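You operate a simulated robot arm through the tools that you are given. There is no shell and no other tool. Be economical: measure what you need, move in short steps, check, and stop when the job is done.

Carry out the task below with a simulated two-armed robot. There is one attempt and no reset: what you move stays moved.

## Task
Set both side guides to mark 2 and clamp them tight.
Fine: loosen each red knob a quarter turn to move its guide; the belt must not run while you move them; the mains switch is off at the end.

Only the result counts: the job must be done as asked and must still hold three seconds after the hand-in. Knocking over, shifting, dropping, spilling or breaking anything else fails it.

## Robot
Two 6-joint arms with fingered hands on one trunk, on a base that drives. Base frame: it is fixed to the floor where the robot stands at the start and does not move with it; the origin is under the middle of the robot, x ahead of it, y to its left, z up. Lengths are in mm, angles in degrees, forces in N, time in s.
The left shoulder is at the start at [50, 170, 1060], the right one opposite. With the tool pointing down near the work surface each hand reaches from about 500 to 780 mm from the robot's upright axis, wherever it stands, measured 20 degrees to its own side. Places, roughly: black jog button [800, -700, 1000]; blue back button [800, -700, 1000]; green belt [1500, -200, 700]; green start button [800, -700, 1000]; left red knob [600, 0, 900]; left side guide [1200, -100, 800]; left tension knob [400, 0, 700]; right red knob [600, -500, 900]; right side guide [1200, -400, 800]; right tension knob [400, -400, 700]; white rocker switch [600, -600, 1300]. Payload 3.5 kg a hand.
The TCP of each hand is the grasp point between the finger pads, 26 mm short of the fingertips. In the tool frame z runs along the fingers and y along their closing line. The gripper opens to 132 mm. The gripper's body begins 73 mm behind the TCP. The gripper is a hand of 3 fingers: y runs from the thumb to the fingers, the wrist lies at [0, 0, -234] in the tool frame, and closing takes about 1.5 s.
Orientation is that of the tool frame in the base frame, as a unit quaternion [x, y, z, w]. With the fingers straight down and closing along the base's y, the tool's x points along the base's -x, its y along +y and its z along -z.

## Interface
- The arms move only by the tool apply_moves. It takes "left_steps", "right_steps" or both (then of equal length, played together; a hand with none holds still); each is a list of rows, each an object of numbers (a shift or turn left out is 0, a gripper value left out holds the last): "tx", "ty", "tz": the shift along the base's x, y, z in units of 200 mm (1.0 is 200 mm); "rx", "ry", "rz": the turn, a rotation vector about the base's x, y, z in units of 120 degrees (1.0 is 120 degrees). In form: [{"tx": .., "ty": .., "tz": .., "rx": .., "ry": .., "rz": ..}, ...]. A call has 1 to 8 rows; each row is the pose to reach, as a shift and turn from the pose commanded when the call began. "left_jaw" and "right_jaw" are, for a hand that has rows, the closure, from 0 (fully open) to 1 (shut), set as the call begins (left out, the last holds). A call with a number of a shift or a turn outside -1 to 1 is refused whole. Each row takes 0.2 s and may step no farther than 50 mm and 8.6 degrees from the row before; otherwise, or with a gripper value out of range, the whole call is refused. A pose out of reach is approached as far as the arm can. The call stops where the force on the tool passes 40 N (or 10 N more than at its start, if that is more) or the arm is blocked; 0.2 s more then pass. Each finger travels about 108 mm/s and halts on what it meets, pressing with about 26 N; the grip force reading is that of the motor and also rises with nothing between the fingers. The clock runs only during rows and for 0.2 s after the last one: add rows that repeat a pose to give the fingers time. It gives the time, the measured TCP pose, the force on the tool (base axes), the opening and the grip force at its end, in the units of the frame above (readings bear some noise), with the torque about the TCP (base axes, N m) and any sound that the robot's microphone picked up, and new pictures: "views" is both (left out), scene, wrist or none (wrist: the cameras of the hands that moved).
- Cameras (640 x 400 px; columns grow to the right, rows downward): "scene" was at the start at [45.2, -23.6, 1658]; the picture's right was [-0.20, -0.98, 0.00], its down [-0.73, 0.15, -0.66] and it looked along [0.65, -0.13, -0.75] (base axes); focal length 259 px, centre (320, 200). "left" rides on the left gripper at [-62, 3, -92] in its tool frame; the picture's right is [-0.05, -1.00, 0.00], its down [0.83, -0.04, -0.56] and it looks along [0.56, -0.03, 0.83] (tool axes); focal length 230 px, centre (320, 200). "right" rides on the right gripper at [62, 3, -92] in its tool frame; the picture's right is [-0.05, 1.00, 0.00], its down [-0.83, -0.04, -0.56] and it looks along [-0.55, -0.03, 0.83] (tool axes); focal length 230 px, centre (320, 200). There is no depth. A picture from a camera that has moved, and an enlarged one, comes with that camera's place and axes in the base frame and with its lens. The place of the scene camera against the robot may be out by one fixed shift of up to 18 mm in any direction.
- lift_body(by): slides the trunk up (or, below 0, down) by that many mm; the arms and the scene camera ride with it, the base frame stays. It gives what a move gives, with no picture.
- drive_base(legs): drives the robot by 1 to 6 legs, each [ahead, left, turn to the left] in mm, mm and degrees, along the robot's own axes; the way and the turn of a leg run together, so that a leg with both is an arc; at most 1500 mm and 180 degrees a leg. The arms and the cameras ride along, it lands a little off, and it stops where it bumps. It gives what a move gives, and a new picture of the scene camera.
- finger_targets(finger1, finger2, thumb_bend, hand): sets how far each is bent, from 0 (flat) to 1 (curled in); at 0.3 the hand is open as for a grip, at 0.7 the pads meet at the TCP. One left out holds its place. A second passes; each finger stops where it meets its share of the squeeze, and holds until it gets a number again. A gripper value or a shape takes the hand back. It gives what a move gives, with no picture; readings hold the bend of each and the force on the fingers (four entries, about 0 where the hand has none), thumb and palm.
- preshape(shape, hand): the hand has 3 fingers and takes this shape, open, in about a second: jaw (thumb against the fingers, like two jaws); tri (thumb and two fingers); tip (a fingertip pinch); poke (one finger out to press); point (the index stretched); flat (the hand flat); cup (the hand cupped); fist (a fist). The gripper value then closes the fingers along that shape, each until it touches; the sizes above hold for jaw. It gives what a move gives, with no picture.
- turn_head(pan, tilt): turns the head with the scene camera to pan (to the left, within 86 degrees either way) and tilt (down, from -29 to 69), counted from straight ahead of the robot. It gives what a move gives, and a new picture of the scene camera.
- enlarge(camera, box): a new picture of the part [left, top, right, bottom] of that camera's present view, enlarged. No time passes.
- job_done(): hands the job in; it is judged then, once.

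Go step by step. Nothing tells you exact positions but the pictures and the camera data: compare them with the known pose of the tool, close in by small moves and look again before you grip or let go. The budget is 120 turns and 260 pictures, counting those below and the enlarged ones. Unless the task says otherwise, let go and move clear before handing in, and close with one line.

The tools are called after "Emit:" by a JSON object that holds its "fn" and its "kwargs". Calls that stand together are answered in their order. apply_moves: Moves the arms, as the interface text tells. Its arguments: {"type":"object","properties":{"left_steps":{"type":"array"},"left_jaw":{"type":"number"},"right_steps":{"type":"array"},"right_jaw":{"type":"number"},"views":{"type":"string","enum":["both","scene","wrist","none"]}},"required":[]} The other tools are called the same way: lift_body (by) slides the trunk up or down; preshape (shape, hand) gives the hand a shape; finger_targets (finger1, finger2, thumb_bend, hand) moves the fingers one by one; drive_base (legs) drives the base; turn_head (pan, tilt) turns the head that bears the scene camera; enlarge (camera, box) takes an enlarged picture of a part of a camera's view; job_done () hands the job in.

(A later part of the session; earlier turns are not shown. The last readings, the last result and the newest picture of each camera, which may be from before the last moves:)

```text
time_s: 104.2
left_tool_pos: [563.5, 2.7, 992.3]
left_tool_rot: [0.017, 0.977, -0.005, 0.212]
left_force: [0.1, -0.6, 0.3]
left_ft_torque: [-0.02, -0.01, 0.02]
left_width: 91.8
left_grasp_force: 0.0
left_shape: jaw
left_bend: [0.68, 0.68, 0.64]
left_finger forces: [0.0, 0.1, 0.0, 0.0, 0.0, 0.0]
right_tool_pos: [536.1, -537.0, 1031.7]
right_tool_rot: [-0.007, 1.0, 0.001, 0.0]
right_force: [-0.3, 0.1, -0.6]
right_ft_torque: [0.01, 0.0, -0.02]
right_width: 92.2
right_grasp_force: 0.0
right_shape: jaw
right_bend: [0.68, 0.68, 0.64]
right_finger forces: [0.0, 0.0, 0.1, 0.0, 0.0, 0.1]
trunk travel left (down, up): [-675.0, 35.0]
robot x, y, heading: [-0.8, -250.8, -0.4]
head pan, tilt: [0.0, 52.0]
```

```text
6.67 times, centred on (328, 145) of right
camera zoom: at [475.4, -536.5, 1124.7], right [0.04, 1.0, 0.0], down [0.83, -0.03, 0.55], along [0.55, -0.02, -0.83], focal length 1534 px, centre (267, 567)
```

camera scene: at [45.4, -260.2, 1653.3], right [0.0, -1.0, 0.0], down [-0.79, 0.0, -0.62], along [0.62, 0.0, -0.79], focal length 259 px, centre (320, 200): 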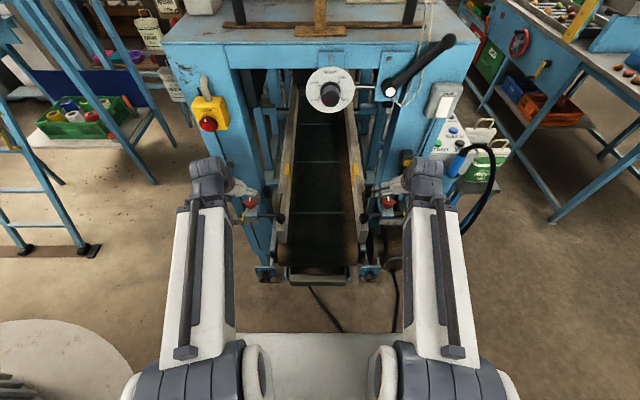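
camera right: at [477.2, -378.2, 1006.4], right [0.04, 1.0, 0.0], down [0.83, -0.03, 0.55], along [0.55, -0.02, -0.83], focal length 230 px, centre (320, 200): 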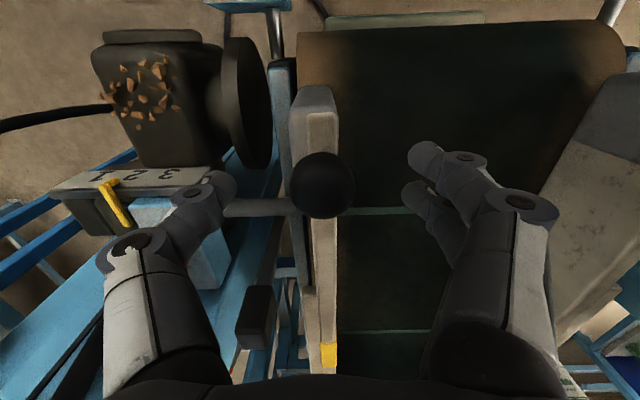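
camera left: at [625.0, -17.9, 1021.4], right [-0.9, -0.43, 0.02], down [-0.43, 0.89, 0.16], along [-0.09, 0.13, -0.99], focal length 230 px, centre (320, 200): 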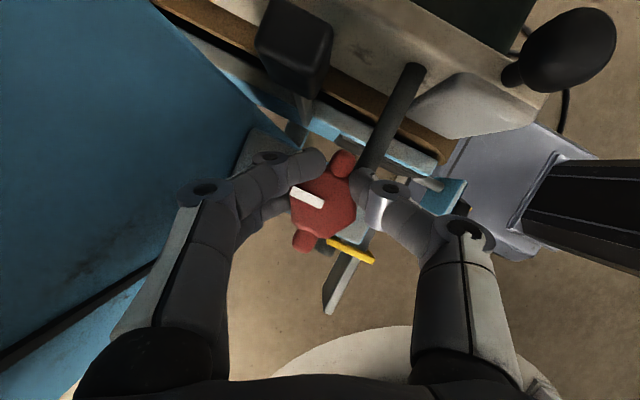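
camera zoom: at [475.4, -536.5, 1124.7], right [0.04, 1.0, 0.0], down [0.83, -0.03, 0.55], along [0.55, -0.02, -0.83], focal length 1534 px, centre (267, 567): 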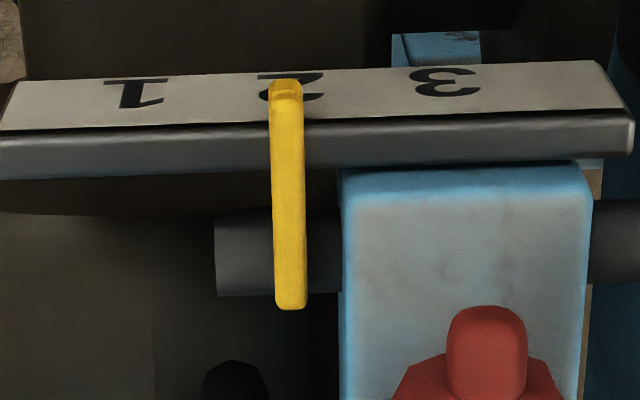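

The right pointer is now within about 1 mm of mark 2. Next I clamp the right knob: tilt and move over it.

Emit:
{"fn": "apply_moves", "kwargs": {"right_steps": [{"ry": -0.04, "ty": 0.03, "tz": -0.04}, {"ry": -0.08, "ty": 0.06, "tz": -0.08, "tx": 0.06}, {"ry": -0.12, "ty": 0.09, "tz": -0.12, "tx": 0.13}, {"ry": -0.16, "ty": 0.12, "tz": -0.16, "tx": 0.2}, {"ry": -0.2, "ty": 0.14, "tz": -0.2, "tx": 0.27}, {"ry": -0.229, "ty": 0.15, "tz": -0.23, "tx": 0.345}], "right_jaw": 0.5, "views": "none"}}

Emit:
{"fn": "apply_moves", "kwargs": {"right_steps": [{"rz": 0.0567}, {"rz": 0.1134}, {"rz": 0.17}, {"rz": 0.2268}, {"rz": 0.283}, {"rz": 0.283, "tz": -0.12}], "views": "wrist"}}

```text
time_s: 105.6
left_tool_pos: [562.9, 2.9, 991.4]
left_tool_rot: [0.018, 0.977, -0.006, 0.212]
left_force: [0.1, 0.1, 0.1]
left_ft_torque: [0.0, -0.02, 0.0]
left_width: 92.0
left_grasp_force: 0.1
left_shape: jaw
left_bend: [0.68, 0.68, 0.64]
left_finger forces: [0.0, 0.1, 0.0, 0.0, 0.0, 0.0]
right_tool_pos: [605.5, -509.1, 985.3]
right_tool_rot: [-0.007, 0.971, -0.002, 0.238]
right_force: [-1.2, -0.1, 0.0]
right_ft_torque: [0.03, 0.02, -0.01]
right_width: 66.8
right_grasp_force: 0.1
right_shape: jaw
right_bend: [0.73, 0.73, 0.7]
right_finger forces: [0.0, 0.0, 0.1, 0.0, 0.0, 0.0]
trunk travel left (down, up): [-675.0, 35.0]
robot x, y, heading: [-0.9, -252.1, -0.2]
head pan, tilt: [0.0, 52.0]
```

```text
time_s: 107.0
left_tool_pos: [563.2, 3.4, 992.7]
left_tool_rot: [0.017, 0.977, -0.005, 0.213]
left_force: [0.1, 1.2, -0.1]
left_ft_torque: [0.0, 0.02, 0.01]
left_width: 92.1
left_grasp_force: 0.1
left_shape: jaw
left_bend: [0.68, 0.68, 0.64]
left_finger forces: [0.1, 0.0, 0.1, 0.1, 0.0, 0.0]
right_tool_pos: [605.3, -508.7, 962.2]
right_tool_rot: [-0.292, 0.926, 0.068, 0.228]
right_force: [0.0, 0.5, -0.9]
right_ft_torque: [0.04, -0.02, 0.01]
right_width: 66.5
right_grasp_force: 0.0
right_shape: jaw
right_bend: [0.73, 0.73, 0.7]
right_finger forces: [0.0, 0.0, 0.1, 0.1, 0.0, 0.1]
trunk travel left (down, up): [-675.0, 35.0]
robot x, y, heading: [2.6, -253.1, 0.1]
head pan, tilt: [0.0, 52.0]
camera right: at [523.3, -563.6, 1015.4], right [-0.53, 0.85, 0.02], down [0.42, 0.24, 0.88], along [0.74, 0.47, -0.48], focal length 230 px, centre (320, 200)
```

right: 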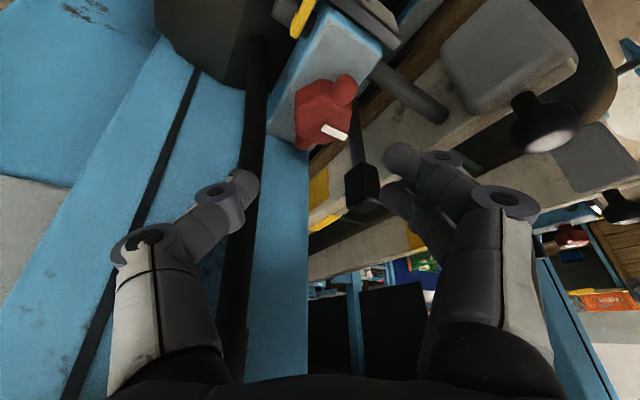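

Emit:
{"fn": "apply_moves", "kwargs": {"right_steps": [{"tz": 0.0}, {"ty": 0.005, "tz": -0.1}, {"ty": 0.005, "tz": -0.2}, {"ty": 0.005, "tz": -0.28}], "right_jaw": 0.58, "views": "none"}}

Emit:
{"fn": "apply_moves", "kwargs": {"right_steps": [{"tz": 0}, {"tz": 0}, {"tz": 0}, {"tz": 0}], "right_jaw": 1, "views": "wrist"}}

```text
time_s: 108.0
left_tool_pos: [562.1, 3.8, 992.6]
left_tool_rot: [0.018, 0.977, -0.006, 0.212]
left_force: [-0.4, -0.1, 0.4]
left_ft_torque: [0.0, 0.04, -0.02]
left_width: 92.0
left_grasp_force: 0.0
left_shape: jaw
left_bend: [0.68, 0.68, 0.64]
left_finger forces: [0.0, 0.1, 0.0, 0.0, 0.0, 0.0]
right_tool_pos: [605.2, -509.1, 905.0]
right_tool_rot: [-0.291, 0.927, 0.067, 0.227]
right_force: [-0.9, 0.1, 0.3]
right_ft_torque: [0.02, 0.02, 0.01]
right_width: 56.0
right_grasp_force: 0.0
right_shape: jaw
right_bend: [0.73, 0.73, 0.7]
right_finger forces: [0.0, 0.1, 0.0, 0.1, 0.0, 0.0]
trunk travel left (down, up): [-675.0, 35.0]
robot x, y, heading: [2.9, -252.6, -0.2]
head pan, tilt: [0.0, 52.0]
```

```text
time_s: 109.0
left_tool_pos: [562.4, 2.0, 993.0]
left_tool_rot: [0.018, 0.977, -0.005, 0.212]
left_force: [0.1, 1.2, -0.7]
left_ft_torque: [0.01, -0.02, -0.03]
left_width: 92.1
left_grasp_force: 0.1
left_shape: jaw
left_bend: [0.68, 0.68, 0.64]
left_finger forces: [0.0, 0.1, 0.0, 0.0, 0.0, 0.0]
right_tool_pos: [604.0, -508.2, 904.1]
right_tool_rot: [-0.292, 0.927, 0.068, 0.227]
right_force: [-0.4, 0.1, -2.1]
right_ft_torque: [-0.05, 0.0, -0.04]
right_width: 28.8
right_grasp_force: 26.0
right_shape: jaw
right_bend: [0.73, 0.73, 0.7]
right_finger forces: [11.9, 12.1, 0.0, 0.0, 23.0, 0.0]
trunk travel left (down, up): [-675.0, 35.0]
robot x, y, heading: [-0.5, -252.5, -0.4]
head pan, tilt: [0.0, 52.0]
camera right: at [523.1, -562.4, 958.9], right [-0.53, 0.85, 0.02], down [0.42, 0.24, 0.88], along [0.74, 0.47, -0.48], focal length 230 px, centre (320, 200)
```

right: 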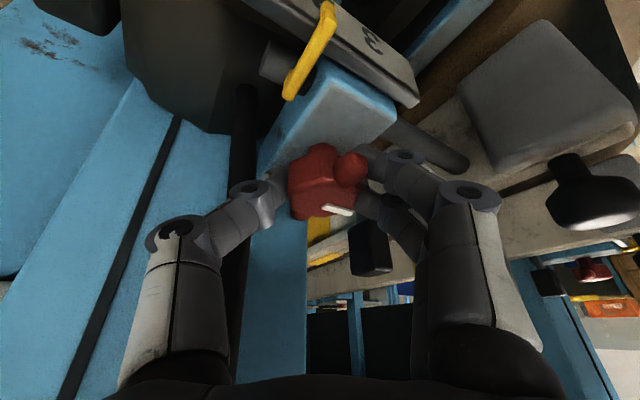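

Gripped. Turning clockwise 55°.

Emit:
{"fn": "apply_moves", "kwargs": {"right_steps": [{"rz": -0.0655, "ty": 0.003}, {"rz": -0.131, "ty": 0.007}, {"rz": -0.1965, "ty": 0.011}, {"rz": -0.262, "ty": 0.014}, {"rz": -0.3275, "ty": 0.018}, {"rz": -0.393, "ty": 0.021}, {"rz": -0.458, "ty": 0.025}], "views": "wrist"}}

```text
time_s: 110.6
left_tool_pos: [562.4, 3.7, 992.7]
left_tool_rot: [0.017, 0.977, -0.005, 0.212]
left_force: [-0.1, -0.8, -0.2]
left_ft_torque: [0.02, -0.01, 0.0]
left_width: 92.0
left_grasp_force: 0.0
left_shape: jaw
left_bend: [0.68, 0.68, 0.64]
left_finger forces: [0.0, 0.0, 0.0, 0.1, 0.0, 0.1]
right_tool_pos: [603.6, -501.2, 906.0]
right_tool_rot: [0.17, 0.957, -0.044, 0.233]
right_force: [-15.8, 9.0, -8.5]
right_ft_torque: [0.11, 0.37, 0.08]
right_width: 28.9
right_grasp_force: 25.5
right_shape: jaw
right_bend: [0.73, 0.73, 0.7]
right_finger forces: [18.2, 10.6, 0.0, 0.1, 22.4, 0.0]
trunk travel left (down, up): [-675.0, 35.0]
robot x, y, heading: [1.0, -252.6, -0.1]
head pan, tilt: [0.0, 52.0]
camera right: at [513.9, -466.3, 959.4], right [0.39, 0.92, 0.02], down [0.44, -0.2, 0.88], along [0.81, -0.33, -0.48], focal length 230 px, centre (320, 200)
```

right: 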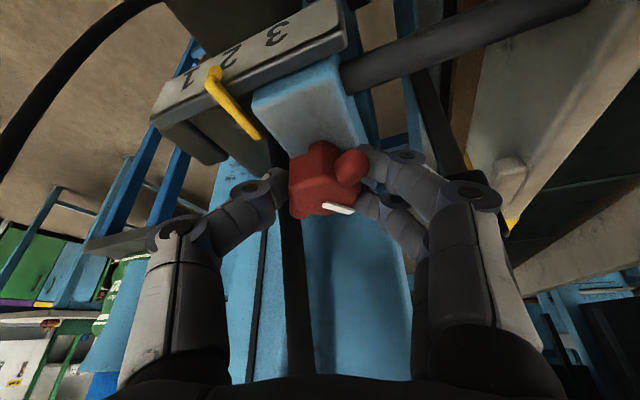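

Now regrip on the wing ends for the final tightening: release, lift, rotate back to about +28°.

Emit:
{"fn": "apply_moves", "kwargs": {"right_steps": [{"tz": 0.0}, {"tz": 0.0}, {"tz": 0.12}, {"tz": 0.25}], "right_jaw": 0.6, "views": "none"}}

Emit:
{"fn": "apply_moves", "kwargs": {"right_steps": [{"rz": 0.0667}, {"rz": 0.1334}, {"rz": 0.2}, {"rz": 0.2667}, {"rz": 0.3334}, {"rz": 0.4, "ty": -0.018}], "right_jaw": 0.42, "views": "wrist"}}

```text
time_s: 111.6
left_tool_pos: [563.3, 3.4, 992.2]
left_tool_rot: [0.017, 0.977, -0.006, 0.212]
left_force: [0.3, 0.4, -0.4]
left_ft_torque: [-0.01, 0.03, 0.01]
left_width: 92.1
left_grasp_force: 0.0
left_shape: jaw
left_bend: [0.68, 0.68, 0.64]
left_finger forces: [0.0, 0.0, 0.1, 0.0, 0.1, 0.0]
right_tool_pos: [605.0, -503.6, 956.0]
right_tool_rot: [0.169, 0.957, -0.045, 0.234]
right_force: [0.1, -0.1, 0.8]
right_ft_torque: [0.0, 0.02, 0.01]
right_width: 52.0
right_grasp_force: 0.0
right_shape: jaw
right_bend: [0.73, 0.73, 0.7]
right_finger forces: [0.0, 0.0, 0.0, 0.0, 0.1, 0.1]
trunk travel left (down, up): [-675.0, 35.0]
robot x, y, heading: [3.7, -256.0, -0.2]
head pan, tilt: [0.0, 52.0]
```

```text
time_s: 113.0
left_tool_pos: [563.6, 3.2, 990.7]
left_tool_rot: [0.017, 0.977, -0.005, 0.212]
left_force: [-0.1, -1.2, -0.9]
left_ft_torque: [0.01, -0.01, 0.04]
left_width: 92.0
left_grasp_force: 0.1
left_shape: jaw
left_bend: [0.68, 0.68, 0.64]
left_finger forces: [0.0, 0.1, 0.0, 0.1, 0.0, 0.0]
right_tool_pos: [604.4, -507.4, 956.1]
right_tool_rot: [-0.234, 0.943, 0.054, 0.232]
right_force: [-0.1, 0.2, 0.3]
right_ft_torque: [0.0, 0.01, 0.0]
right_width: 75.9
right_grasp_force: 0.1
right_shape: jaw
right_bend: [0.72, 0.72, 0.7]
right_finger forces: [0.1, 0.0, 0.1, 0.0, 0.0, 0.0]
trunk travel left (down, up): [-675.0, 35.0]
robot x, y, heading: [1.2, -253.1, -0.4]
head pan, tilt: [0.0, 52.0]
camera right: at [517.5, -550.7, 1009.3], right [-0.43, 0.9, 0.02], down [0.44, 0.19, 0.88], along [0.79, 0.38, -0.48], focal length 230 px, centre (320, 200)
```

right: 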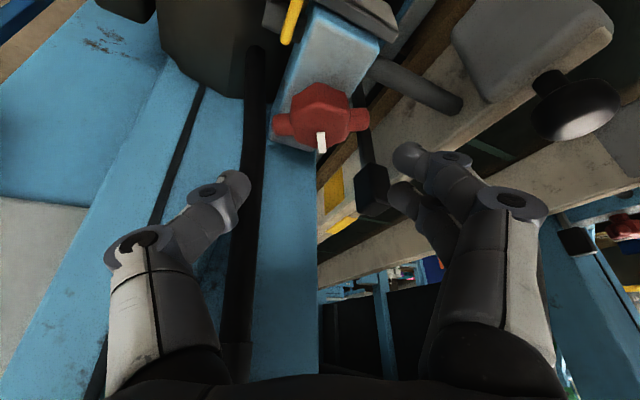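

Emit:
{"fn": "apply_moves", "kwargs": {"right_steps": [{"tz": -0.12, "tx": 0.003}, {"tz": -0.25, "tx": 0.003}], "views": "none"}}

Emit:
{"fn": "apply_moves", "kwargs": {"right_steps": [{"tz": 0}, {"tz": 0}, {"tz": 0}, {"tz": 0}], "right_jaw": 1, "views": "wrist"}}

```text
time_s: 113.6
left_tool_pos: [562.8, 2.4, 992.9]
left_tool_rot: [0.018, 0.977, -0.006, 0.212]
left_force: [-0.4, -0.1, 0.2]
left_ft_torque: [0.0, -0.02, 0.03]
left_width: 92.1
left_grasp_force: 0.1
left_shape: jaw
left_bend: [0.68, 0.68, 0.64]
left_finger forces: [0.0, 0.0, 0.0, 0.0, 0.0, 0.0]
right_tool_pos: [605.1, -506.2, 904.8]
right_tool_rot: [-0.235, 0.943, 0.054, 0.231]
right_force: [0.0, -0.8, -1.0]
right_ft_torque: [0.02, -0.01, -0.01]
right_width: 76.1
right_grasp_force: 0.1
right_shape: jaw
right_bend: [0.72, 0.72, 0.7]
right_finger forces: [0.0, 0.0, 0.1, 0.0, 0.0, 0.0]
trunk travel left (down, up): [-675.0, 35.0]
robot x, y, heading: [3.5, -254.6, -0.2]
head pan, tilt: [0.0, 52.0]
```

```text
time_s: 114.6
left_tool_pos: [563.1, 3.1, 991.2]
left_tool_rot: [0.017, 0.977, -0.005, 0.211]
left_force: [-0.5, -0.2, 0.6]
left_ft_torque: [0.0, 0.0, 0.0]
left_width: 92.3
left_grasp_force: 0.1
left_shape: jaw
left_bend: [0.68, 0.68, 0.64]
left_finger forces: [0.1, 0.0, 0.0, 0.0, 0.0, 0.1]
right_tool_pos: [606.0, -505.3, 905.0]
right_tool_rot: [-0.234, 0.943, 0.054, 0.23]
right_force: [4.9, 1.2, -6.8]
right_ft_torque: [-0.43, -0.24, 0.0]
right_width: 49.4
right_grasp_force: 25.9
right_shape: jaw
right_bend: [0.73, 0.74, 0.7]
right_finger forces: [16.0, 10.6, 0.1, 0.0, 25.1, 0.0]
trunk travel left (down, up): [-675.0, 35.0]
robot x, y, heading: [-1.3, -254.1, -0.1]
head pan, tilt: [0.0, 52.0]
camera right: at [518.5, -550.5, 958.3], right [-0.43, 0.9, 0.02], down [0.44, 0.19, 0.88], along [0.79, 0.38, -0.48], focal length 230 px, centre (320, 200)
```

right: 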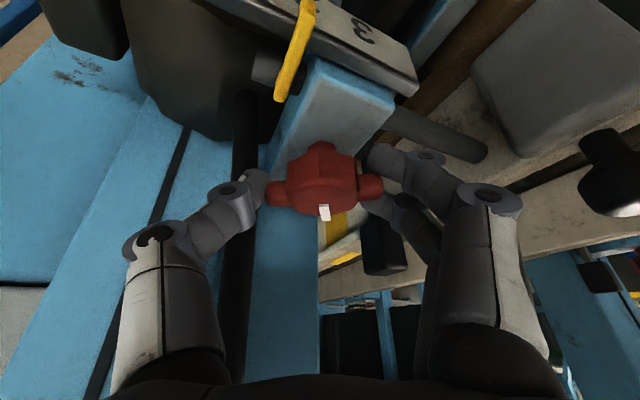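

Good straddling grip. Turning clockwise to the stop, with a small over-push.

Emit:
{"fn": "apply_moves", "kwargs": {"right_steps": [{"rz": -0.06, "ty": 0.003}, {"rz": -0.12, "ty": 0.006}, {"rz": -0.18, "ty": 0.009}, {"rz": -0.24, "ty": 0.013}, {"rz": -0.29, "ty": 0.015}], "views": "wrist"}}

```text
time_s: 115.8
left_tool_pos: [564.1, 2.3, 992.3]
left_tool_rot: [0.017, 0.977, -0.005, 0.211]
left_force: [-0.5, -0.3, 0.1]
left_ft_torque: [-0.02, 0.01, 0.0]
left_width: 92.2
left_grasp_force: 0.0
left_shape: jaw
left_bend: [0.68, 0.68, 0.64]
left_finger forces: [0.1, 0.1, 0.0, 0.0, 0.0, 0.2]
right_tool_pos: [605.7, -504.2, 904.9]
right_tool_rot: [0.059, 0.97, -0.017, 0.235]
right_force: [-1.8, -3.4, -14.8]
right_ft_torque: [-0.48, 0.13, 0.5]
right_width: 46.6
right_grasp_force: 25.6
right_shape: jaw
right_bend: [0.73, 0.75, 0.7]
right_finger forces: [21.8, 8.6, 0.1, 0.1, 25.0, 0.0]
trunk travel left (down, up): [-675.0, 35.0]
robot x, y, heading: [3.6, -251.2, -0.1]
head pan, tilt: [0.0, 52.0]
camera right: at [509.5, -489.9, 959.1], right [0.17, 0.99, 0.02], down [0.47, -0.1, 0.87], along [0.86, -0.14, -0.48], focal length 230 px, centre (320, 200)
```

right: 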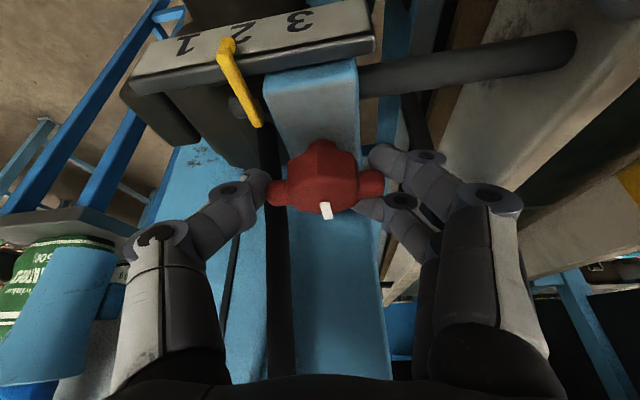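

At the stop (0.5 Nm reaction). Releasing and lifting, then check squarely.

Emit:
{"fn": "apply_moves", "kwargs": {"right_steps": [{"tz": 0.0}, {"tz": 0.0}, {"tz": 0.12}, {"tz": 0.3}, {"tz": 0.4}], "right_jaw": 0.42, "views": "none"}}

Emit:
{"fn": "apply_moves", "kwargs": {"right_steps": [{"rz": 0.0, "ry": 0.04, "tx": -0.07, "ty": -0.03, "tz": 0.05}, {"ry": 0.08, "tx": -0.14, "ty": -0.06, "tz": 0.1}, {"ry": 0.12, "tx": -0.21, "ty": -0.09, "tz": 0.14}, {"ry": 0.16, "tx": -0.28, "ty": -0.12, "tz": 0.18}, {"ry": 0.2, "tx": -0.33, "ty": -0.15, "tz": 0.2}, {"ry": 0.229, "tx": -0.345, "ty": -0.15, "tz": 0.23}], "views": "wrist"}}

Emit:
{"fn": "enlarge", "kwargs": {"camera": "right", "box": [280, 115, 376, 175]}}

```text
time_s: 117.0
left_tool_pos: [564.5, 2.9, 991.6]
left_tool_rot: [0.017, 0.977, -0.006, 0.212]
left_force: [0.4, -0.1, -0.4]
left_ft_torque: [0.0, -0.01, -0.01]
left_width: 92.2
left_grasp_force: 0.2
left_shape: jaw
left_bend: [0.68, 0.68, 0.64]
left_finger forces: [0.0, 0.0, 0.0, 0.0, 0.1, 0.0]
right_tool_pos: [605.2, -504.4, 986.5]
right_tool_rot: [0.059, 0.97, -0.017, 0.236]
right_force: [-0.3, -0.4, -0.4]
right_ft_torque: [0.0, -0.01, 0.0]
right_width: 76.0
right_grasp_force: 0.1
right_shape: jaw
right_bend: [0.72, 0.72, 0.7]
right_finger forces: [0.0, 0.0, 0.1, 0.0, 0.1, 0.1]
trunk travel left (down, up): [-675.0, 35.0]
robot x, y, heading: [1.2, -250.1, -0.0]
head pan, tilt: [0.0, 52.0]
```

```text
time_s: 118.4
left_tool_pos: [562.4, 3.1, 991.8]
left_tool_rot: [0.017, 0.977, -0.006, 0.213]
left_force: [0.4, 0.3, -0.2]
left_ft_torque: [0.01, 0.04, -0.01]
left_width: 92.0
left_grasp_force: 0.1
left_shape: jaw
left_bend: [0.68, 0.68, 0.64]
left_finger forces: [0.0, 0.0, 0.0, 0.0, 0.0, 0.1]
right_tool_pos: [536.3, -534.0, 1032.6]
right_tool_rot: [0.051, 0.998, -0.03, -0.001]
right_force: [0.1, 0.1, 1.2]
right_ft_torque: [-0.01, 0.0, -0.02]
right_width: 76.0
right_grasp_force: 0.0
right_shape: jaw
right_bend: [0.72, 0.72, 0.7]
right_finger forces: [0.0, 0.0, 0.0, 0.0, 0.0, 0.1]
trunk travel left (down, up): [-675.0, 35.0]
robot x, y, heading: [4.0, -250.9, -0.1]
head pan, tilt: [0.0, 52.0]
camera right: at [476.4, -520.7, 1124.0], right [0.16, 0.99, -0.06], down [0.82, -0.1, 0.56], along [0.54, -0.14, -0.83], focal length 230 px, centre (320, 200)
```

right: 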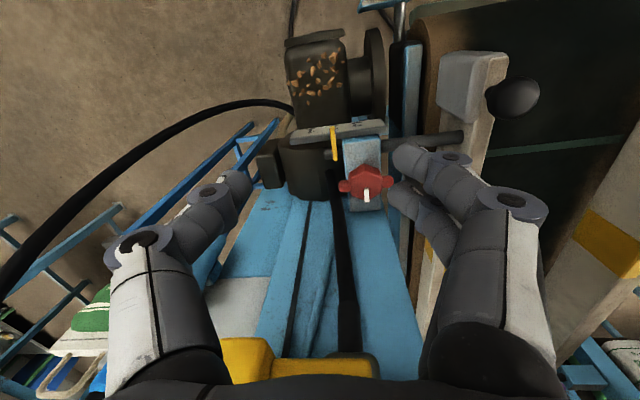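

```text
6.67 times, centred on (328, 145) of right
camera zoom: at [476.4, -520.7, 1124.0], right [0.16, 0.99, -0.06], down [0.82, -0.1, 0.56], along [0.54, -0.14, -0.83], focal length 1534 px, centre (267, 567)
```

zoom: 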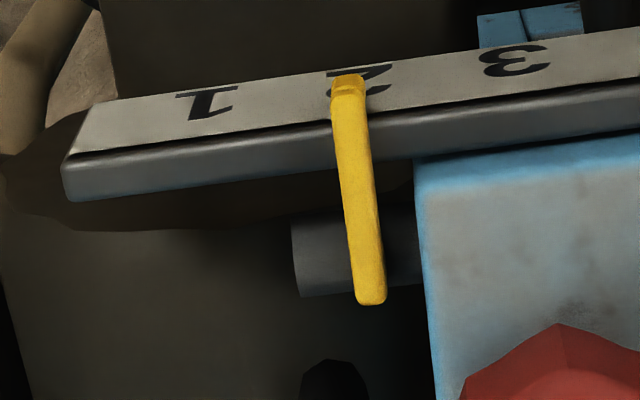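

Right side is clamped near mark 2. To check the left scale squarely, I'll back off a little and shift so the head faces it.

Emit:
{"fn": "drive_base", "kwargs": {"legs": [[-150, 0, 0], [0, 275, 0]]}}

Emit:
{"fn": "enlarge", "kwargs": {"camera": "scene", "box": [280, 140, 376, 200]}}

```text
time_s: 121.3
left_tool_pos: [413.6, 280.4, 992.2]
left_tool_rot: [0.017, 0.977, -0.005, 0.212]
left_force: [0.3, 1.2, -0.3]
left_ft_torque: [-0.01, -0.05, -0.05]
left_width: 91.9
left_grasp_force: 0.1
left_shape: jaw
left_bend: [0.68, 0.68, 0.64]
left_finger forces: [0.0, 0.1, 0.0, 0.0, 0.1, 0.1]
right_tool_pos: [386.9, -256.6, 1032.1]
right_tool_rot: [0.052, 0.998, -0.031, -0.001]
right_force: [0.5, -0.6, -0.4]
right_ft_torque: [-0.01, -0.01, 0.02]
right_width: 76.0
right_grasp_force: 0.0
right_shape: jaw
right_bend: [0.72, 0.72, 0.7]
right_finger forces: [0.0, 0.0, 0.1, 0.0, 0.1, 0.1]
trunk travel left (down, up): [-675.0, 35.0]
robot x, y, heading: [-149.3, 22.8, -0.3]
head pan, tilt: [0.0, 52.0]
camera scene: at [-104.3, 16.2, 1653.3], right [0.0, -1.0, 0.0], down [-0.79, 0.0, -0.62], along [0.62, 0.0, -0.79], focal length 259 px, centre (320, 200)
```

scene: 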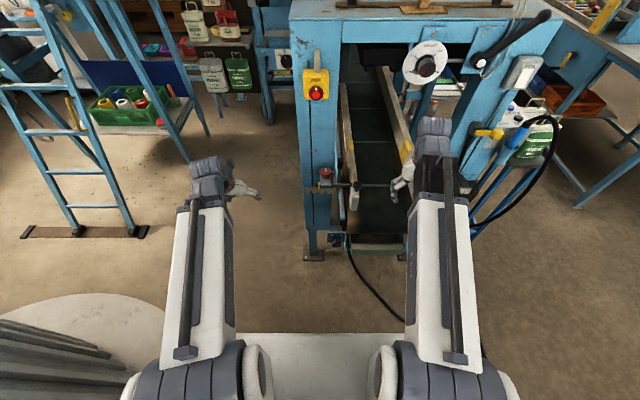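

```text
6.67 times, centred on (328, 170) of scene
camera zoom: at [-104.3, 16.2, 1653.3], right [0.0, -1.0, 0.0], down [-0.79, 0.0, -0.62], along [0.62, 0.0, -0.79], focal length 1728 px, centre (267, 400)
```

zoom: 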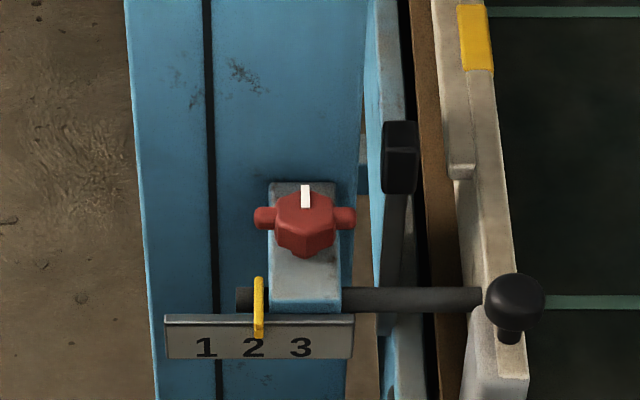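

Emit:
{"fn": "enlarge", "kwargs": {"camera": "scene", "box": [302, 178, 334, 198]}}

Emit:
{"fn": "enlarge", "kwargs": {"camera": "scene", "box": [296, 60, 344, 110]}}

```text
16.00 times, centred on (318, 188) of scene
camera zoom: at [-104.3, 16.2, 1653.3], right [0.0, -1.0, 0.0], down [-0.79, 0.0, -0.62], along [0.62, 0.0, -0.79], focal length 4148 px, centre (352, 392)
```

zoom: 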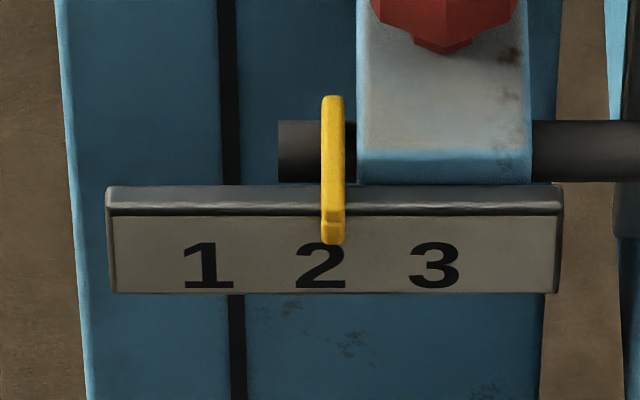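

```text
8.00 times, centred on (320, 85) of scene
camera zoom: at [-104.3, 16.2, 1653.3], right [0.0, -1.0, 0.0], down [-0.79, 0.0, -0.62], along [0.62, 0.0, -0.79], focal length 2074 px, centre (320, 1120)
```

zoom: 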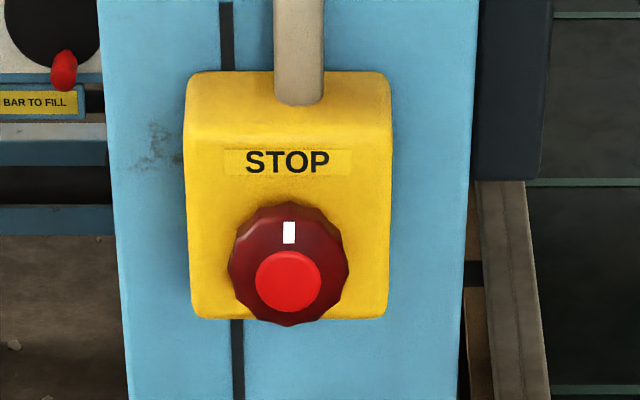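

Seen squarely, the left pointer is about 3.3 mm off mark 2 (toward 3). I'll return and correct it: loosen, nudge, re-clamp.

Emit:
{"fn": "drive_base", "kwargs": {"legs": [[0, -275, 0], [150, 0, 0]]}}

Emit:
{"fn": "apply_moves", "kwargs": {"left_steps": [{"rz": -0.06, "tx": 0.1}, {"rz": -0.12, "tx": 0.2}, {"rz": -0.18, "tx": 0.22}, {"rz": -0.24, "tx": 0.22}, {"rz": -0.3, "tx": 0.22}, {"rz": -0.36, "tx": 0.22}, {"rz": -0.42, "tx": 0.22}, {"rz": -0.48, "tx": 0.22}], "left_jaw": 0.5, "views": "wrist"}}

```text
time_s: 124.2
left_tool_pos: [565.0, 1.4, 991.2]
left_tool_rot: [0.017, 0.977, -0.006, 0.211]
left_force: [0.5, 0.2, -0.5]
left_ft_torque: [0.03, 0.02, 0.0]
left_width: 91.9
left_grasp_force: 0.1
left_shape: jaw
left_bend: [0.68, 0.68, 0.64]
left_finger forces: [0.1, 0.0, 0.0, 0.0, 0.0, 0.0]
right_tool_pos: [540.1, -535.0, 1031.1]
right_tool_rot: [0.052, 0.998, -0.031, -0.001]
right_force: [0.2, -0.5, -0.7]
right_ft_torque: [0.0, 0.01, 0.0]
right_width: 76.0
right_grasp_force: 0.1
right_shape: jaw
right_bend: [0.72, 0.72, 0.7]
right_finger forces: [0.0, 0.0, 0.1, 0.0, 0.1, 0.0]
trunk travel left (down, up): [-675.0, 35.0]
robot x, y, heading: [2.2, -255.2, -0.1]
head pan, tilt: [0.0, 52.0]
camera scene: at [48.1, -263.4, 1653.2], right [0.0, -1.0, 0.0], down [-0.79, 0.0, -0.61], along [0.61, 0.0, -0.79], focal length 259 px, centre (320, 200)
```

scene: 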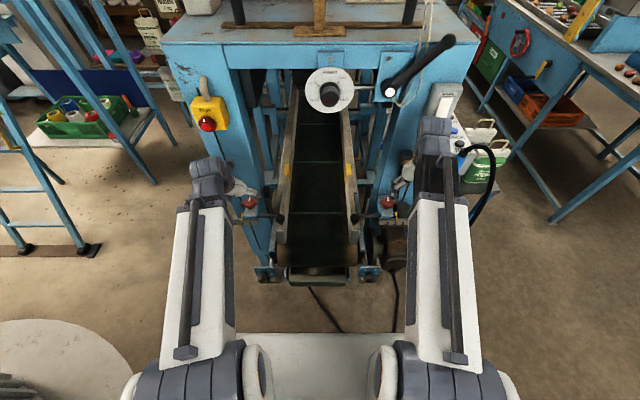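

```text
time_s: 126.0
left_tool_pos: [608.1, 1.1, 991.2]
left_tool_rot: [0.486, 0.848, -0.108, 0.184]
left_force: [0.0, 0.2, 0.0]
left_ft_torque: [-0.02, 0.04, 0.01]
left_width: 66.7
left_grasp_force: 0.0
left_shape: jaw
left_bend: [0.73, 0.73, 0.7]
left_finger forces: [0.0, 0.0, 0.0, 0.0, 0.0, 0.0]
right_tool_pos: [538.5, -535.9, 1031.3]
right_tool_rot: [0.052, 0.998, -0.03, -0.001]
right_force: [-0.6, 0.0, 0.7]
right_ft_torque: [-0.01, 0.0, 0.03]
right_width: 76.0
right_grasp_force: 0.0
right_shape: jaw
right_bend: [0.72, 0.72, 0.7]
right_finger forces: [0.1, 0.0, 0.1, 0.0, 0.0, 0.1]
trunk travel left (down, up): [-675.0, 35.0]
robot x, y, heading: [5.4, -254.0, -0.0]
head pan, tilt: [0.0, 52.0]
camera left: at [621.1, -11.9, 1100.8], right [-0.84, -0.55, 0.03], down [-0.53, 0.83, 0.16], along [-0.11, 0.12, -0.99], focal length 230 px, centre (320, 200)
```

left: 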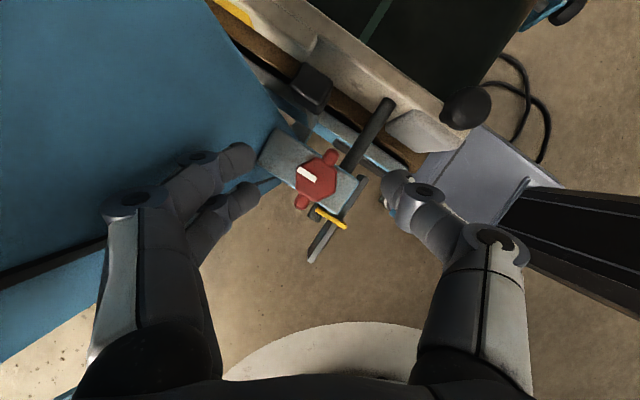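

Emit:
{"fn": "apply_moves", "kwargs": {"left_steps": [{"tx": 0.02, "ty": -0.015, "tz": -0.15}, {"tx": 0.02, "ty": -0.015, "tz": -0.3}, {"tx": 0.02, "ty": -0.015, "tz": -0.41}], "left_jaw": 0.58, "views": "none"}}

Emit:
{"fn": "apply_moves", "kwargs": {"left_steps": [{"tz": 0}, {"tz": 0}, {"tz": 0}, {"tz": 0}], "left_jaw": 1, "views": "wrist"}}

```text
time_s: 126.8
left_tool_pos: [611.3, -1.0, 910.5]
left_tool_rot: [0.485, 0.849, -0.106, 0.183]
left_force: [-0.6, 0.3, -0.2]
left_ft_torque: [0.01, 0.02, 0.0]
left_width: 55.9
left_grasp_force: 0.1
left_shape: jaw
left_bend: [0.73, 0.73, 0.7]
left_finger forces: [0.2, 0.0, 0.0, 0.0, 0.1, 0.1]
right_tool_pos: [537.7, -535.6, 1032.3]
right_tool_rot: [0.051, 0.998, -0.03, -0.001]
right_force: [-1.1, 1.0, 0.5]
right_ft_torque: [0.03, 0.03, 0.01]
right_width: 76.1
right_grasp_force: 0.0
right_shape: jaw
right_bend: [0.72, 0.72, 0.7]
right_finger forces: [0.0, 0.0, 0.1, 0.0, 0.1, 0.0]
trunk travel left (down, up): [-675.0, 35.0]
robot x, y, heading: [5.5, -256.4, -0.2]
head pan, tilt: [0.0, 52.0]
```

```text
time_s: 127.8
left_tool_pos: [611.7, -2.0, 910.7]
left_tool_rot: [0.485, 0.848, -0.107, 0.183]
left_force: [2.0, -4.3, -1.5]
left_ft_torque: [-0.03, -0.05, 0.02]
left_width: 23.3
left_grasp_force: 26.3
left_shape: jaw
left_bend: [0.71, 0.73, 0.7]
left_finger forces: [10.0, 12.1, 0.0, 0.0, 22.1, 0.0]
right_tool_pos: [539.7, -535.1, 1032.8]
right_tool_rot: [0.052, 0.998, -0.03, 0.0]
right_force: [-1.1, -0.8, -0.4]
right_ft_torque: [0.0, 0.05, 0.03]
right_width: 76.2
right_grasp_force: 0.0
right_shape: jaw
right_bend: [0.72, 0.72, 0.7]
right_finger forces: [0.0, 0.0, 0.0, 0.0, 0.0, 0.1]
trunk travel left (down, up): [-675.0, 35.0]
robot x, y, heading: [3.0, -255.4, -0.2]
head pan, tilt: [0.0, 52.0]
camera left: at [624.8, -15.5, 1019.7], right [-0.84, -0.55, 0.03], down [-0.54, 0.83, 0.16], along [-0.11, 0.12, -0.99], focal length 230 px, centre (320, 200)
```

left: 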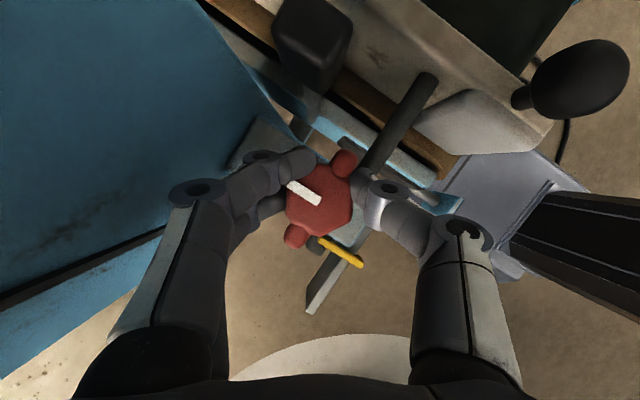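

Gripped in the pushing position. Turning counter-clockwise in two calls, 92° altogether.

Emit:
{"fn": "apply_moves", "kwargs": {"left_steps": [{"rz": 0.066}, {"rz": 0.132}, {"rz": 0.198}, {"rz": 0.264}, {"rz": 0.33}, {"rz": 0.396}, {"rz": 0.462}], "views": "none"}}

Emit:
{"fn": "apply_moves", "kwargs": {"left_steps": [{"rz": 0.066, "ty": 0.006}, {"rz": 0.132, "ty": 0.006}, {"rz": 0.198, "ty": 0.006}, {"rz": 0.264, "ty": 0.006}, {"rz": 0.31, "ty": 0.006}], "views": "wrist"}}

```text
time_s: 129.4
left_tool_pos: [611.3, -1.2, 910.5]
left_tool_rot: [0.034, 0.976, -0.009, 0.214]
left_force: [9.2, 3.7, 9.2]
left_ft_torque: [0.14, -0.17, -0.06]
left_width: 22.8
left_grasp_force: 25.7
left_shape: jaw
left_bend: [0.71, 0.73, 0.71]
left_finger forces: [13.0, 15.7, 0.0, 0.0, 21.6, 0.1]
right_tool_pos: [537.7, -536.1, 1031.8]
right_tool_rot: [0.051, 0.998, -0.031, 0.0]
right_force: [-1.0, 0.7, 0.0]
right_ft_torque: [0.0, -0.02, 0.03]
right_width: 76.5
right_grasp_force: 0.0
right_shape: jaw
right_bend: [0.72, 0.72, 0.7]
right_finger forces: [0.1, 0.0, 0.0, 0.0, 0.0, 0.1]
trunk travel left (down, up): [-675.0, 35.0]
robot x, y, heading: [4.9, -255.6, -0.2]
head pan, tilt: [0.0, 52.0]
```

```text
time_s: 130.7
left_tool_pos: [612.6, 0.5, 911.1]
left_tool_rot: [-0.279, 0.937, 0.059, 0.204]
left_force: [13.0, 12.2, 9.0]
left_ft_torque: [0.29, -0.16, -0.15]
left_width: 22.9
left_grasp_force: 26.0
left_shape: jaw
left_bend: [0.71, 0.73, 0.71]
left_finger forces: [16.0, 16.1, 0.0, 0.0, 21.6, 0.0]
right_tool_pos: [539.4, -534.9, 1031.8]
right_tool_rot: [0.052, 0.998, -0.031, -0.001]
right_force: [-0.4, -0.2, 0.3]
right_ft_torque: [0.01, 0.03, 0.04]
right_width: 76.0
right_grasp_force: 0.1
right_shape: jaw
right_bend: [0.72, 0.72, 0.7]
right_finger forces: [0.0, 0.0, 0.0, 0.1, 0.0, 0.0]
trunk travel left (down, up): [-675.0, 35.0]
robot x, y, heading: [4.3, -257.6, -0.1]
head pan, tilt: [0.0, 52.0]
camera left: at [626.8, 13.4, 1019.1], right [0.59, -0.81, 0.02], down [-0.8, -0.58, 0.16], along [-0.12, -0.11, -0.99], focal length 230 px, centre (320, 200)
```

left: 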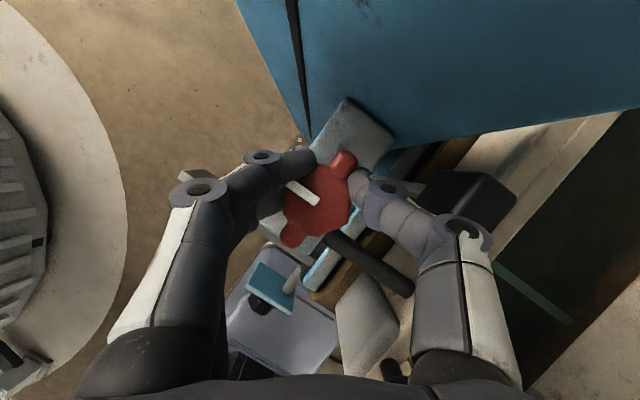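

Loosened in one stroke. Releasing, lifting, and going to the left ball (about y=-115).

Emit:
{"fn": "finger_targets", "kwargs": {"hand": "left", "finger1": 0.5, "finger2": 0.5, "thumb_bend": 0.66}}

Emit:
{"fn": "apply_moves", "kwargs": {"left_steps": [{"tz": 0.1, "ty": 0.02}, {"tz": 0.3, "ty": 0.02}, {"tz": 0.4, "rz": -0.06}, {"tz": 0.4, "rz": -0.12}, {"tz": 0.4, "rz": -0.18}, {"tz": 0.4, "rz": -0.24}, {"tz": 0.4, "rz": -0.275}], "views": "none"}}

Emit:
{"fn": "apply_moves", "kwargs": {"left_steps": [{"tx": -0.08, "ty": -0.15, "ry": 0.052}, {"tx": -0.16, "ty": -0.3, "ry": 0.104}, {"tx": -0.24, "ty": -0.45, "ry": 0.156}, {"tx": -0.33, "ty": -0.58, "ry": 0.208}], "left_jaw": 0.3, "views": "wrist"}}

```text
time_s: 131.7
left_tool_pos: [611.4, -0.6, 910.8]
left_tool_rot: [-0.278, 0.937, 0.058, 0.203]
left_force: [1.2, -5.6, 0.6]
left_ft_torque: [-0.12, -0.06, -0.06]
left_width: 47.2
left_grasp_force: 2.4
left_shape: fingers
left_bend: [0.5, 0.5, 0.64]
left_finger forces: [0.0, 0.1, 0.0, 0.1, 4.7, 0.1]
right_tool_pos: [538.2, -536.6, 1030.7]
right_tool_rot: [0.051, 0.998, -0.03, -0.001]
right_force: [0.2, -0.5, -0.1]
right_ft_torque: [0.01, -0.02, 0.01]
right_width: 76.2
right_grasp_force: 0.1
right_shape: jaw
right_bend: [0.72, 0.72, 0.7]
right_finger forces: [0.1, 0.0, 0.1, 0.0, 0.0, 0.0]
trunk travel left (down, up): [-675.0, 35.0]
robot x, y, heading: [2.4, -256.7, -0.1]
head pan, tilt: [0.0, 52.0]
```

```text
time_s: 133.2
left_tool_pos: [612.0, 0.3, 990.4]
left_tool_rot: [0.001, 0.977, -0.001, 0.212]
left_force: [0.5, 0.3, 0.0]
left_ft_torque: [0.03, 0.02, -0.04]
left_width: 41.7
left_grasp_force: 0.1
left_shape: fingers
left_bend: [0.5, 0.5, 0.66]
left_finger forces: [0.0, 0.1, 0.1, 0.0, 0.1, 0.0]
right_tool_pos: [538.4, -535.9, 1032.1]
right_tool_rot: [0.051, 0.998, -0.03, -0.001]
right_force: [-0.2, -0.8, -0.4]
right_ft_torque: [0.02, -0.01, -0.03]
right_width: 76.2
right_grasp_force: 0.0
right_shape: jaw
right_bend: [0.72, 0.72, 0.7]
right_finger forces: [0.0, 0.0, 0.1, 0.0, 0.0, 0.1]
trunk travel left (down, up): [-675.0, 35.0]
robot x, y, heading: [3.1, -251.9, -0.2]
head pan, tilt: [0.0, 52.0]
```

```text
time_s: 134.2
left_tool_pos: [545.9, -117.9, 990.1]
left_tool_rot: [-0.001, 1.0, -0.001, -0.005]
left_force: [0.2, 0.6, 0.4]
left_ft_torque: [-0.01, -0.03, 0.02]
left_width: 92.1
left_grasp_force: 0.0
left_shape: jaw
left_bend: [0.68, 0.68, 0.64]
left_finger forces: [0.0, 0.1, 0.0, 0.0, 0.0, 0.0]
right_tool_pos: [538.1, -536.8, 1030.9]
right_tool_rot: [0.052, 0.998, -0.029, -0.001]
right_force: [-1.4, -0.2, -0.2]
right_ft_torque: [-0.03, 0.03, 0.0]
right_width: 76.1
right_grasp_force: 0.0
right_shape: jaw
right_bend: [0.72, 0.72, 0.7]
right_finger forces: [0.1, 0.0, 0.1, 0.1, 0.0, 0.0]
trunk travel left (down, up): [-675.0, 35.0]
robot x, y, heading: [3.5, -255.4, -0.1]
head pan, tilt: [0.0, 52.0]
camera left: at [609.6, -113.5, 1081.2], right [0.06, -1.0, 0.0], down [-0.83, -0.04, 0.56], along [-0.56, -0.03, -0.83], focal length 230 px, centre (320, 200)
```

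left: 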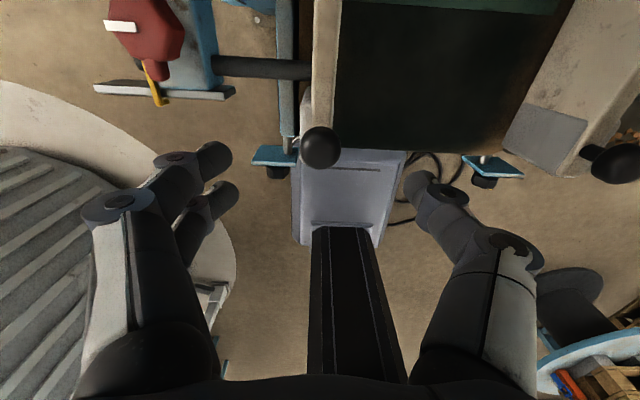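

Emit:
{"fn": "apply_moves", "kwargs": {"left_steps": [{"tx": -0.01, "tz": -0.13}, {"tx": -0.01, "tz": -0.27}, {"tx": -0.01, "tz": -0.385}], "views": "none"}}

Emit:
{"fn": "apply_moves", "kwargs": {"left_steps": [{"tz": 0}, {"tz": 0}, {"tz": 0}, {"tz": 0}, {"tz": 0}], "left_jaw": 1, "views": "none"}}

Emit:
{"fn": "apply_moves", "kwargs": {"left_steps": [{"ty": 0.01}, {"ty": 0.02}, {"ty": 0.02}], "views": "wrist"}}

```text
time_s: 135.1
left_tool_pos: [543.6, -116.9, 911.5]
left_tool_rot: [-0.001, 1.0, -0.001, -0.005]
left_force: [0.2, -0.5, 0.3]
left_ft_torque: [0.02, 0.01, 0.0]
left_width: 92.1
left_grasp_force: 0.1
left_shape: jaw
left_bend: [0.68, 0.68, 0.64]
left_finger forces: [0.0, 0.0, 0.0, 0.0, 0.1, 0.0]
right_tool_pos: [538.0, -536.9, 1032.0]
right_tool_rot: [0.051, 0.998, -0.031, -0.001]
right_force: [-0.2, 0.2, 0.9]
right_ft_torque: [0.04, -0.01, -0.02]
right_width: 76.0
right_grasp_force: 0.0
right_shape: jaw
right_bend: [0.72, 0.72, 0.7]
right_finger forces: [0.0, 0.1, 0.0, 0.0, 0.1, 0.1]
trunk travel left (down, up): [-675.0, 35.0]
robot x, y, heading: [2.6, -253.0, 0.0]
head pan, tilt: [0.0, 52.0]
```

```text
time_s: 136.2
left_tool_pos: [545.5, -116.5, 912.0]
left_tool_rot: [-0.001, 1.0, -0.001, -0.004]
left_force: [3.8, -2.9, -11.7]
left_ft_torque: [-0.03, -0.1, 0.1]
left_width: 19.7
left_grasp_force: 25.7
left_shape: jaw
left_bend: [0.71, 0.72, 0.7]
left_finger forces: [9.4, 12.2, 0.0, 0.0, 22.4, 0.0]
right_tool_pos: [538.8, -536.6, 1030.8]
right_tool_rot: [0.051, 0.998, -0.03, 0.0]
right_force: [-0.4, 0.6, 0.7]
right_ft_torque: [0.0, 0.0, -0.01]
right_width: 76.1
right_grasp_force: 0.0
right_shape: jaw
right_bend: [0.72, 0.72, 0.7]
right_finger forces: [0.0, 0.0, 0.1, 0.0, 0.0, 0.1]
trunk travel left (down, up): [-675.0, 35.0]
robot x, y, heading: [0.3, -252.4, -0.2]
head pan, tilt: [0.0, 52.0]
```

```text
time_s: 137.1
left_tool_pos: [544.2, -113.4, 913.4]
left_tool_rot: [-0.001, 1.0, -0.001, -0.004]
left_force: [7.8, -3.1, -14.0]
left_ft_torque: [-0.01, -0.11, 0.12]
left_width: 19.5
left_grasp_force: 26.4
left_shape: jaw
left_bend: [0.71, 0.72, 0.7]
left_finger forces: [10.7, 12.4, 0.1, 0.1, 24.2, 0.0]
right_tool_pos: [539.9, -536.0, 1031.4]
right_tool_rot: [0.051, 0.998, -0.031, -0.001]
right_force: [-0.7, -0.8, -0.4]
right_ft_torque: [0.01, 0.0, 0.01]
right_width: 76.5
right_grasp_force: 0.1
right_shape: jaw
right_bend: [0.72, 0.72, 0.7]
right_finger forces: [0.1, 0.1, 0.0, 0.0, 0.1, 0.0]
trunk travel left (down, up): [-675.0, 35.0]
robot x, y, heading: [1.2, -255.6, -0.2]
head pan, tilt: [0.0, 52.0]
camera left: at [608.6, -109.1, 1003.7], right [0.05, -1.0, 0.0], down [-0.83, -0.04, 0.56], along [-0.56, -0.03, -0.83], focal length 230 px, centre (320, 200)
```

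left: 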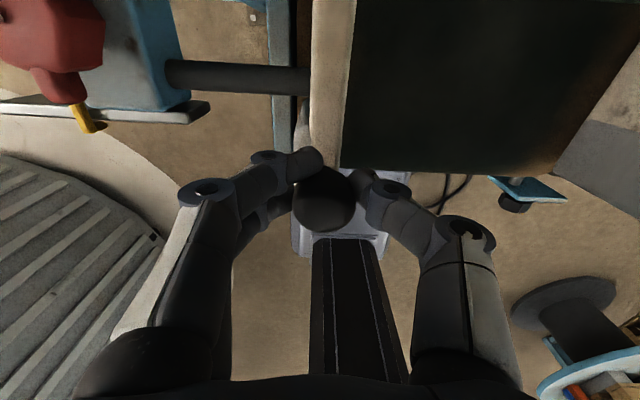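

Moved about 3 mm. Release and move aside to compare the pointer from the same viewpoint as before.

Emit:
{"fn": "apply_moves", "kwargs": {"left_steps": [{"tz": 0.0}, {"tz": 0.0}, {"tz": 0.0}, {"tz": 0.2}, {"tz": 0.4}, {"tz": 0.5, "ty": -0.22}, {"tz": 0.6, "ty": -0.44}, {"tz": 0.6, "ty": -0.66}], "left_jaw": 0.3, "views": "none"}}

Emit:
{"fn": "apply_moves", "kwargs": {"left_steps": [{"ty": -0.2}, {"ty": -0.4}, {"ty": -0.55}], "views": "none"}}

Emit:
{"fn": "enlarge", "kwargs": {"camera": "scene", "box": [222, 208, 264, 230]}}

```text
time_s: 138.8
left_tool_pos: [546.2, -245.5, 1033.1]
left_tool_rot: [-0.001, 1.0, -0.001, -0.003]
left_force: [-0.8, 0.1, 0.8]
left_ft_torque: [-0.02, 0.04, 0.01]
left_width: 92.0
left_grasp_force: 0.1
left_shape: jaw
left_bend: [0.68, 0.68, 0.64]
left_finger forces: [0.0, 0.0, 0.0, 0.0, 0.0, 0.0]
right_tool_pos: [538.7, -536.8, 1031.8]
right_tool_rot: [0.051, 0.998, -0.031, 0.0]
right_force: [-0.4, 0.1, 0.8]
right_ft_torque: [0.0, 0.03, 0.01]
right_width: 76.1
right_grasp_force: 0.1
right_shape: jaw
right_bend: [0.72, 0.72, 0.7]
right_finger forces: [0.0, 0.1, 0.1, 0.0, 0.0, 0.1]
trunk travel left (down, up): [-675.0, 35.0]
robot x, y, heading: [5.0, -256.1, 0.1]
head pan, tilt: [0.0, 52.0]
```

```text
time_s: 139.7
left_tool_pos: [544.2, -356.7, 1033.8]
left_tool_rot: [-0.001, 1.0, -0.001, -0.004]
left_force: [0.3, -0.1, -0.2]
left_ft_torque: [0.0, 0.02, 0.0]
left_width: 92.3
left_grasp_force: 0.1
left_shape: jaw
left_bend: [0.68, 0.68, 0.64]
left_finger forces: [0.0, 0.0, 0.1, 0.0, 0.0, 0.0]
right_tool_pos: [538.6, -535.8, 1031.6]
right_tool_rot: [0.052, 0.998, -0.031, -0.001]
right_force: [0.4, 0.3, -0.3]
right_ft_torque: [-0.03, -0.01, -0.01]
right_width: 76.3
right_grasp_force: 0.0
right_shape: jaw
right_bend: [0.72, 0.72, 0.7]
right_finger forces: [0.0, 0.1, 0.1, 0.1, 0.0, 0.0]
trunk travel left (down, up): [-675.0, 35.0]
robot x, y, heading: [4.7, -254.3, -0.4]
head pan, tilt: [0.0, 52.0]
```

```text
15.24 times, centred on (243, 219) of scene
camera zoom: at [46.7, -263.6, 1653.3], right [0.0, -1.0, 0.0], down [-0.79, 0.0, -0.62], along [0.62, 0.0, -0.79], focal length 3951 px, centre (1493, -90)
```

zoom: 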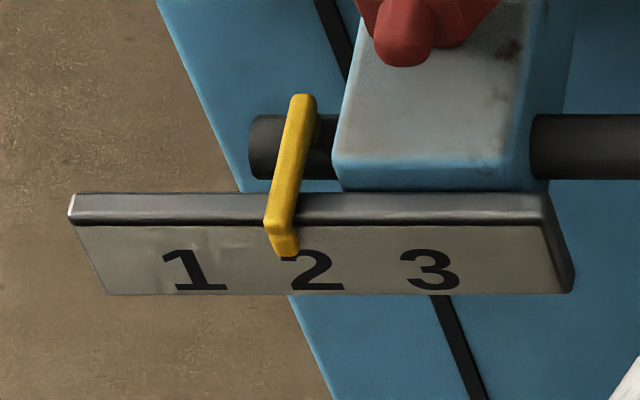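

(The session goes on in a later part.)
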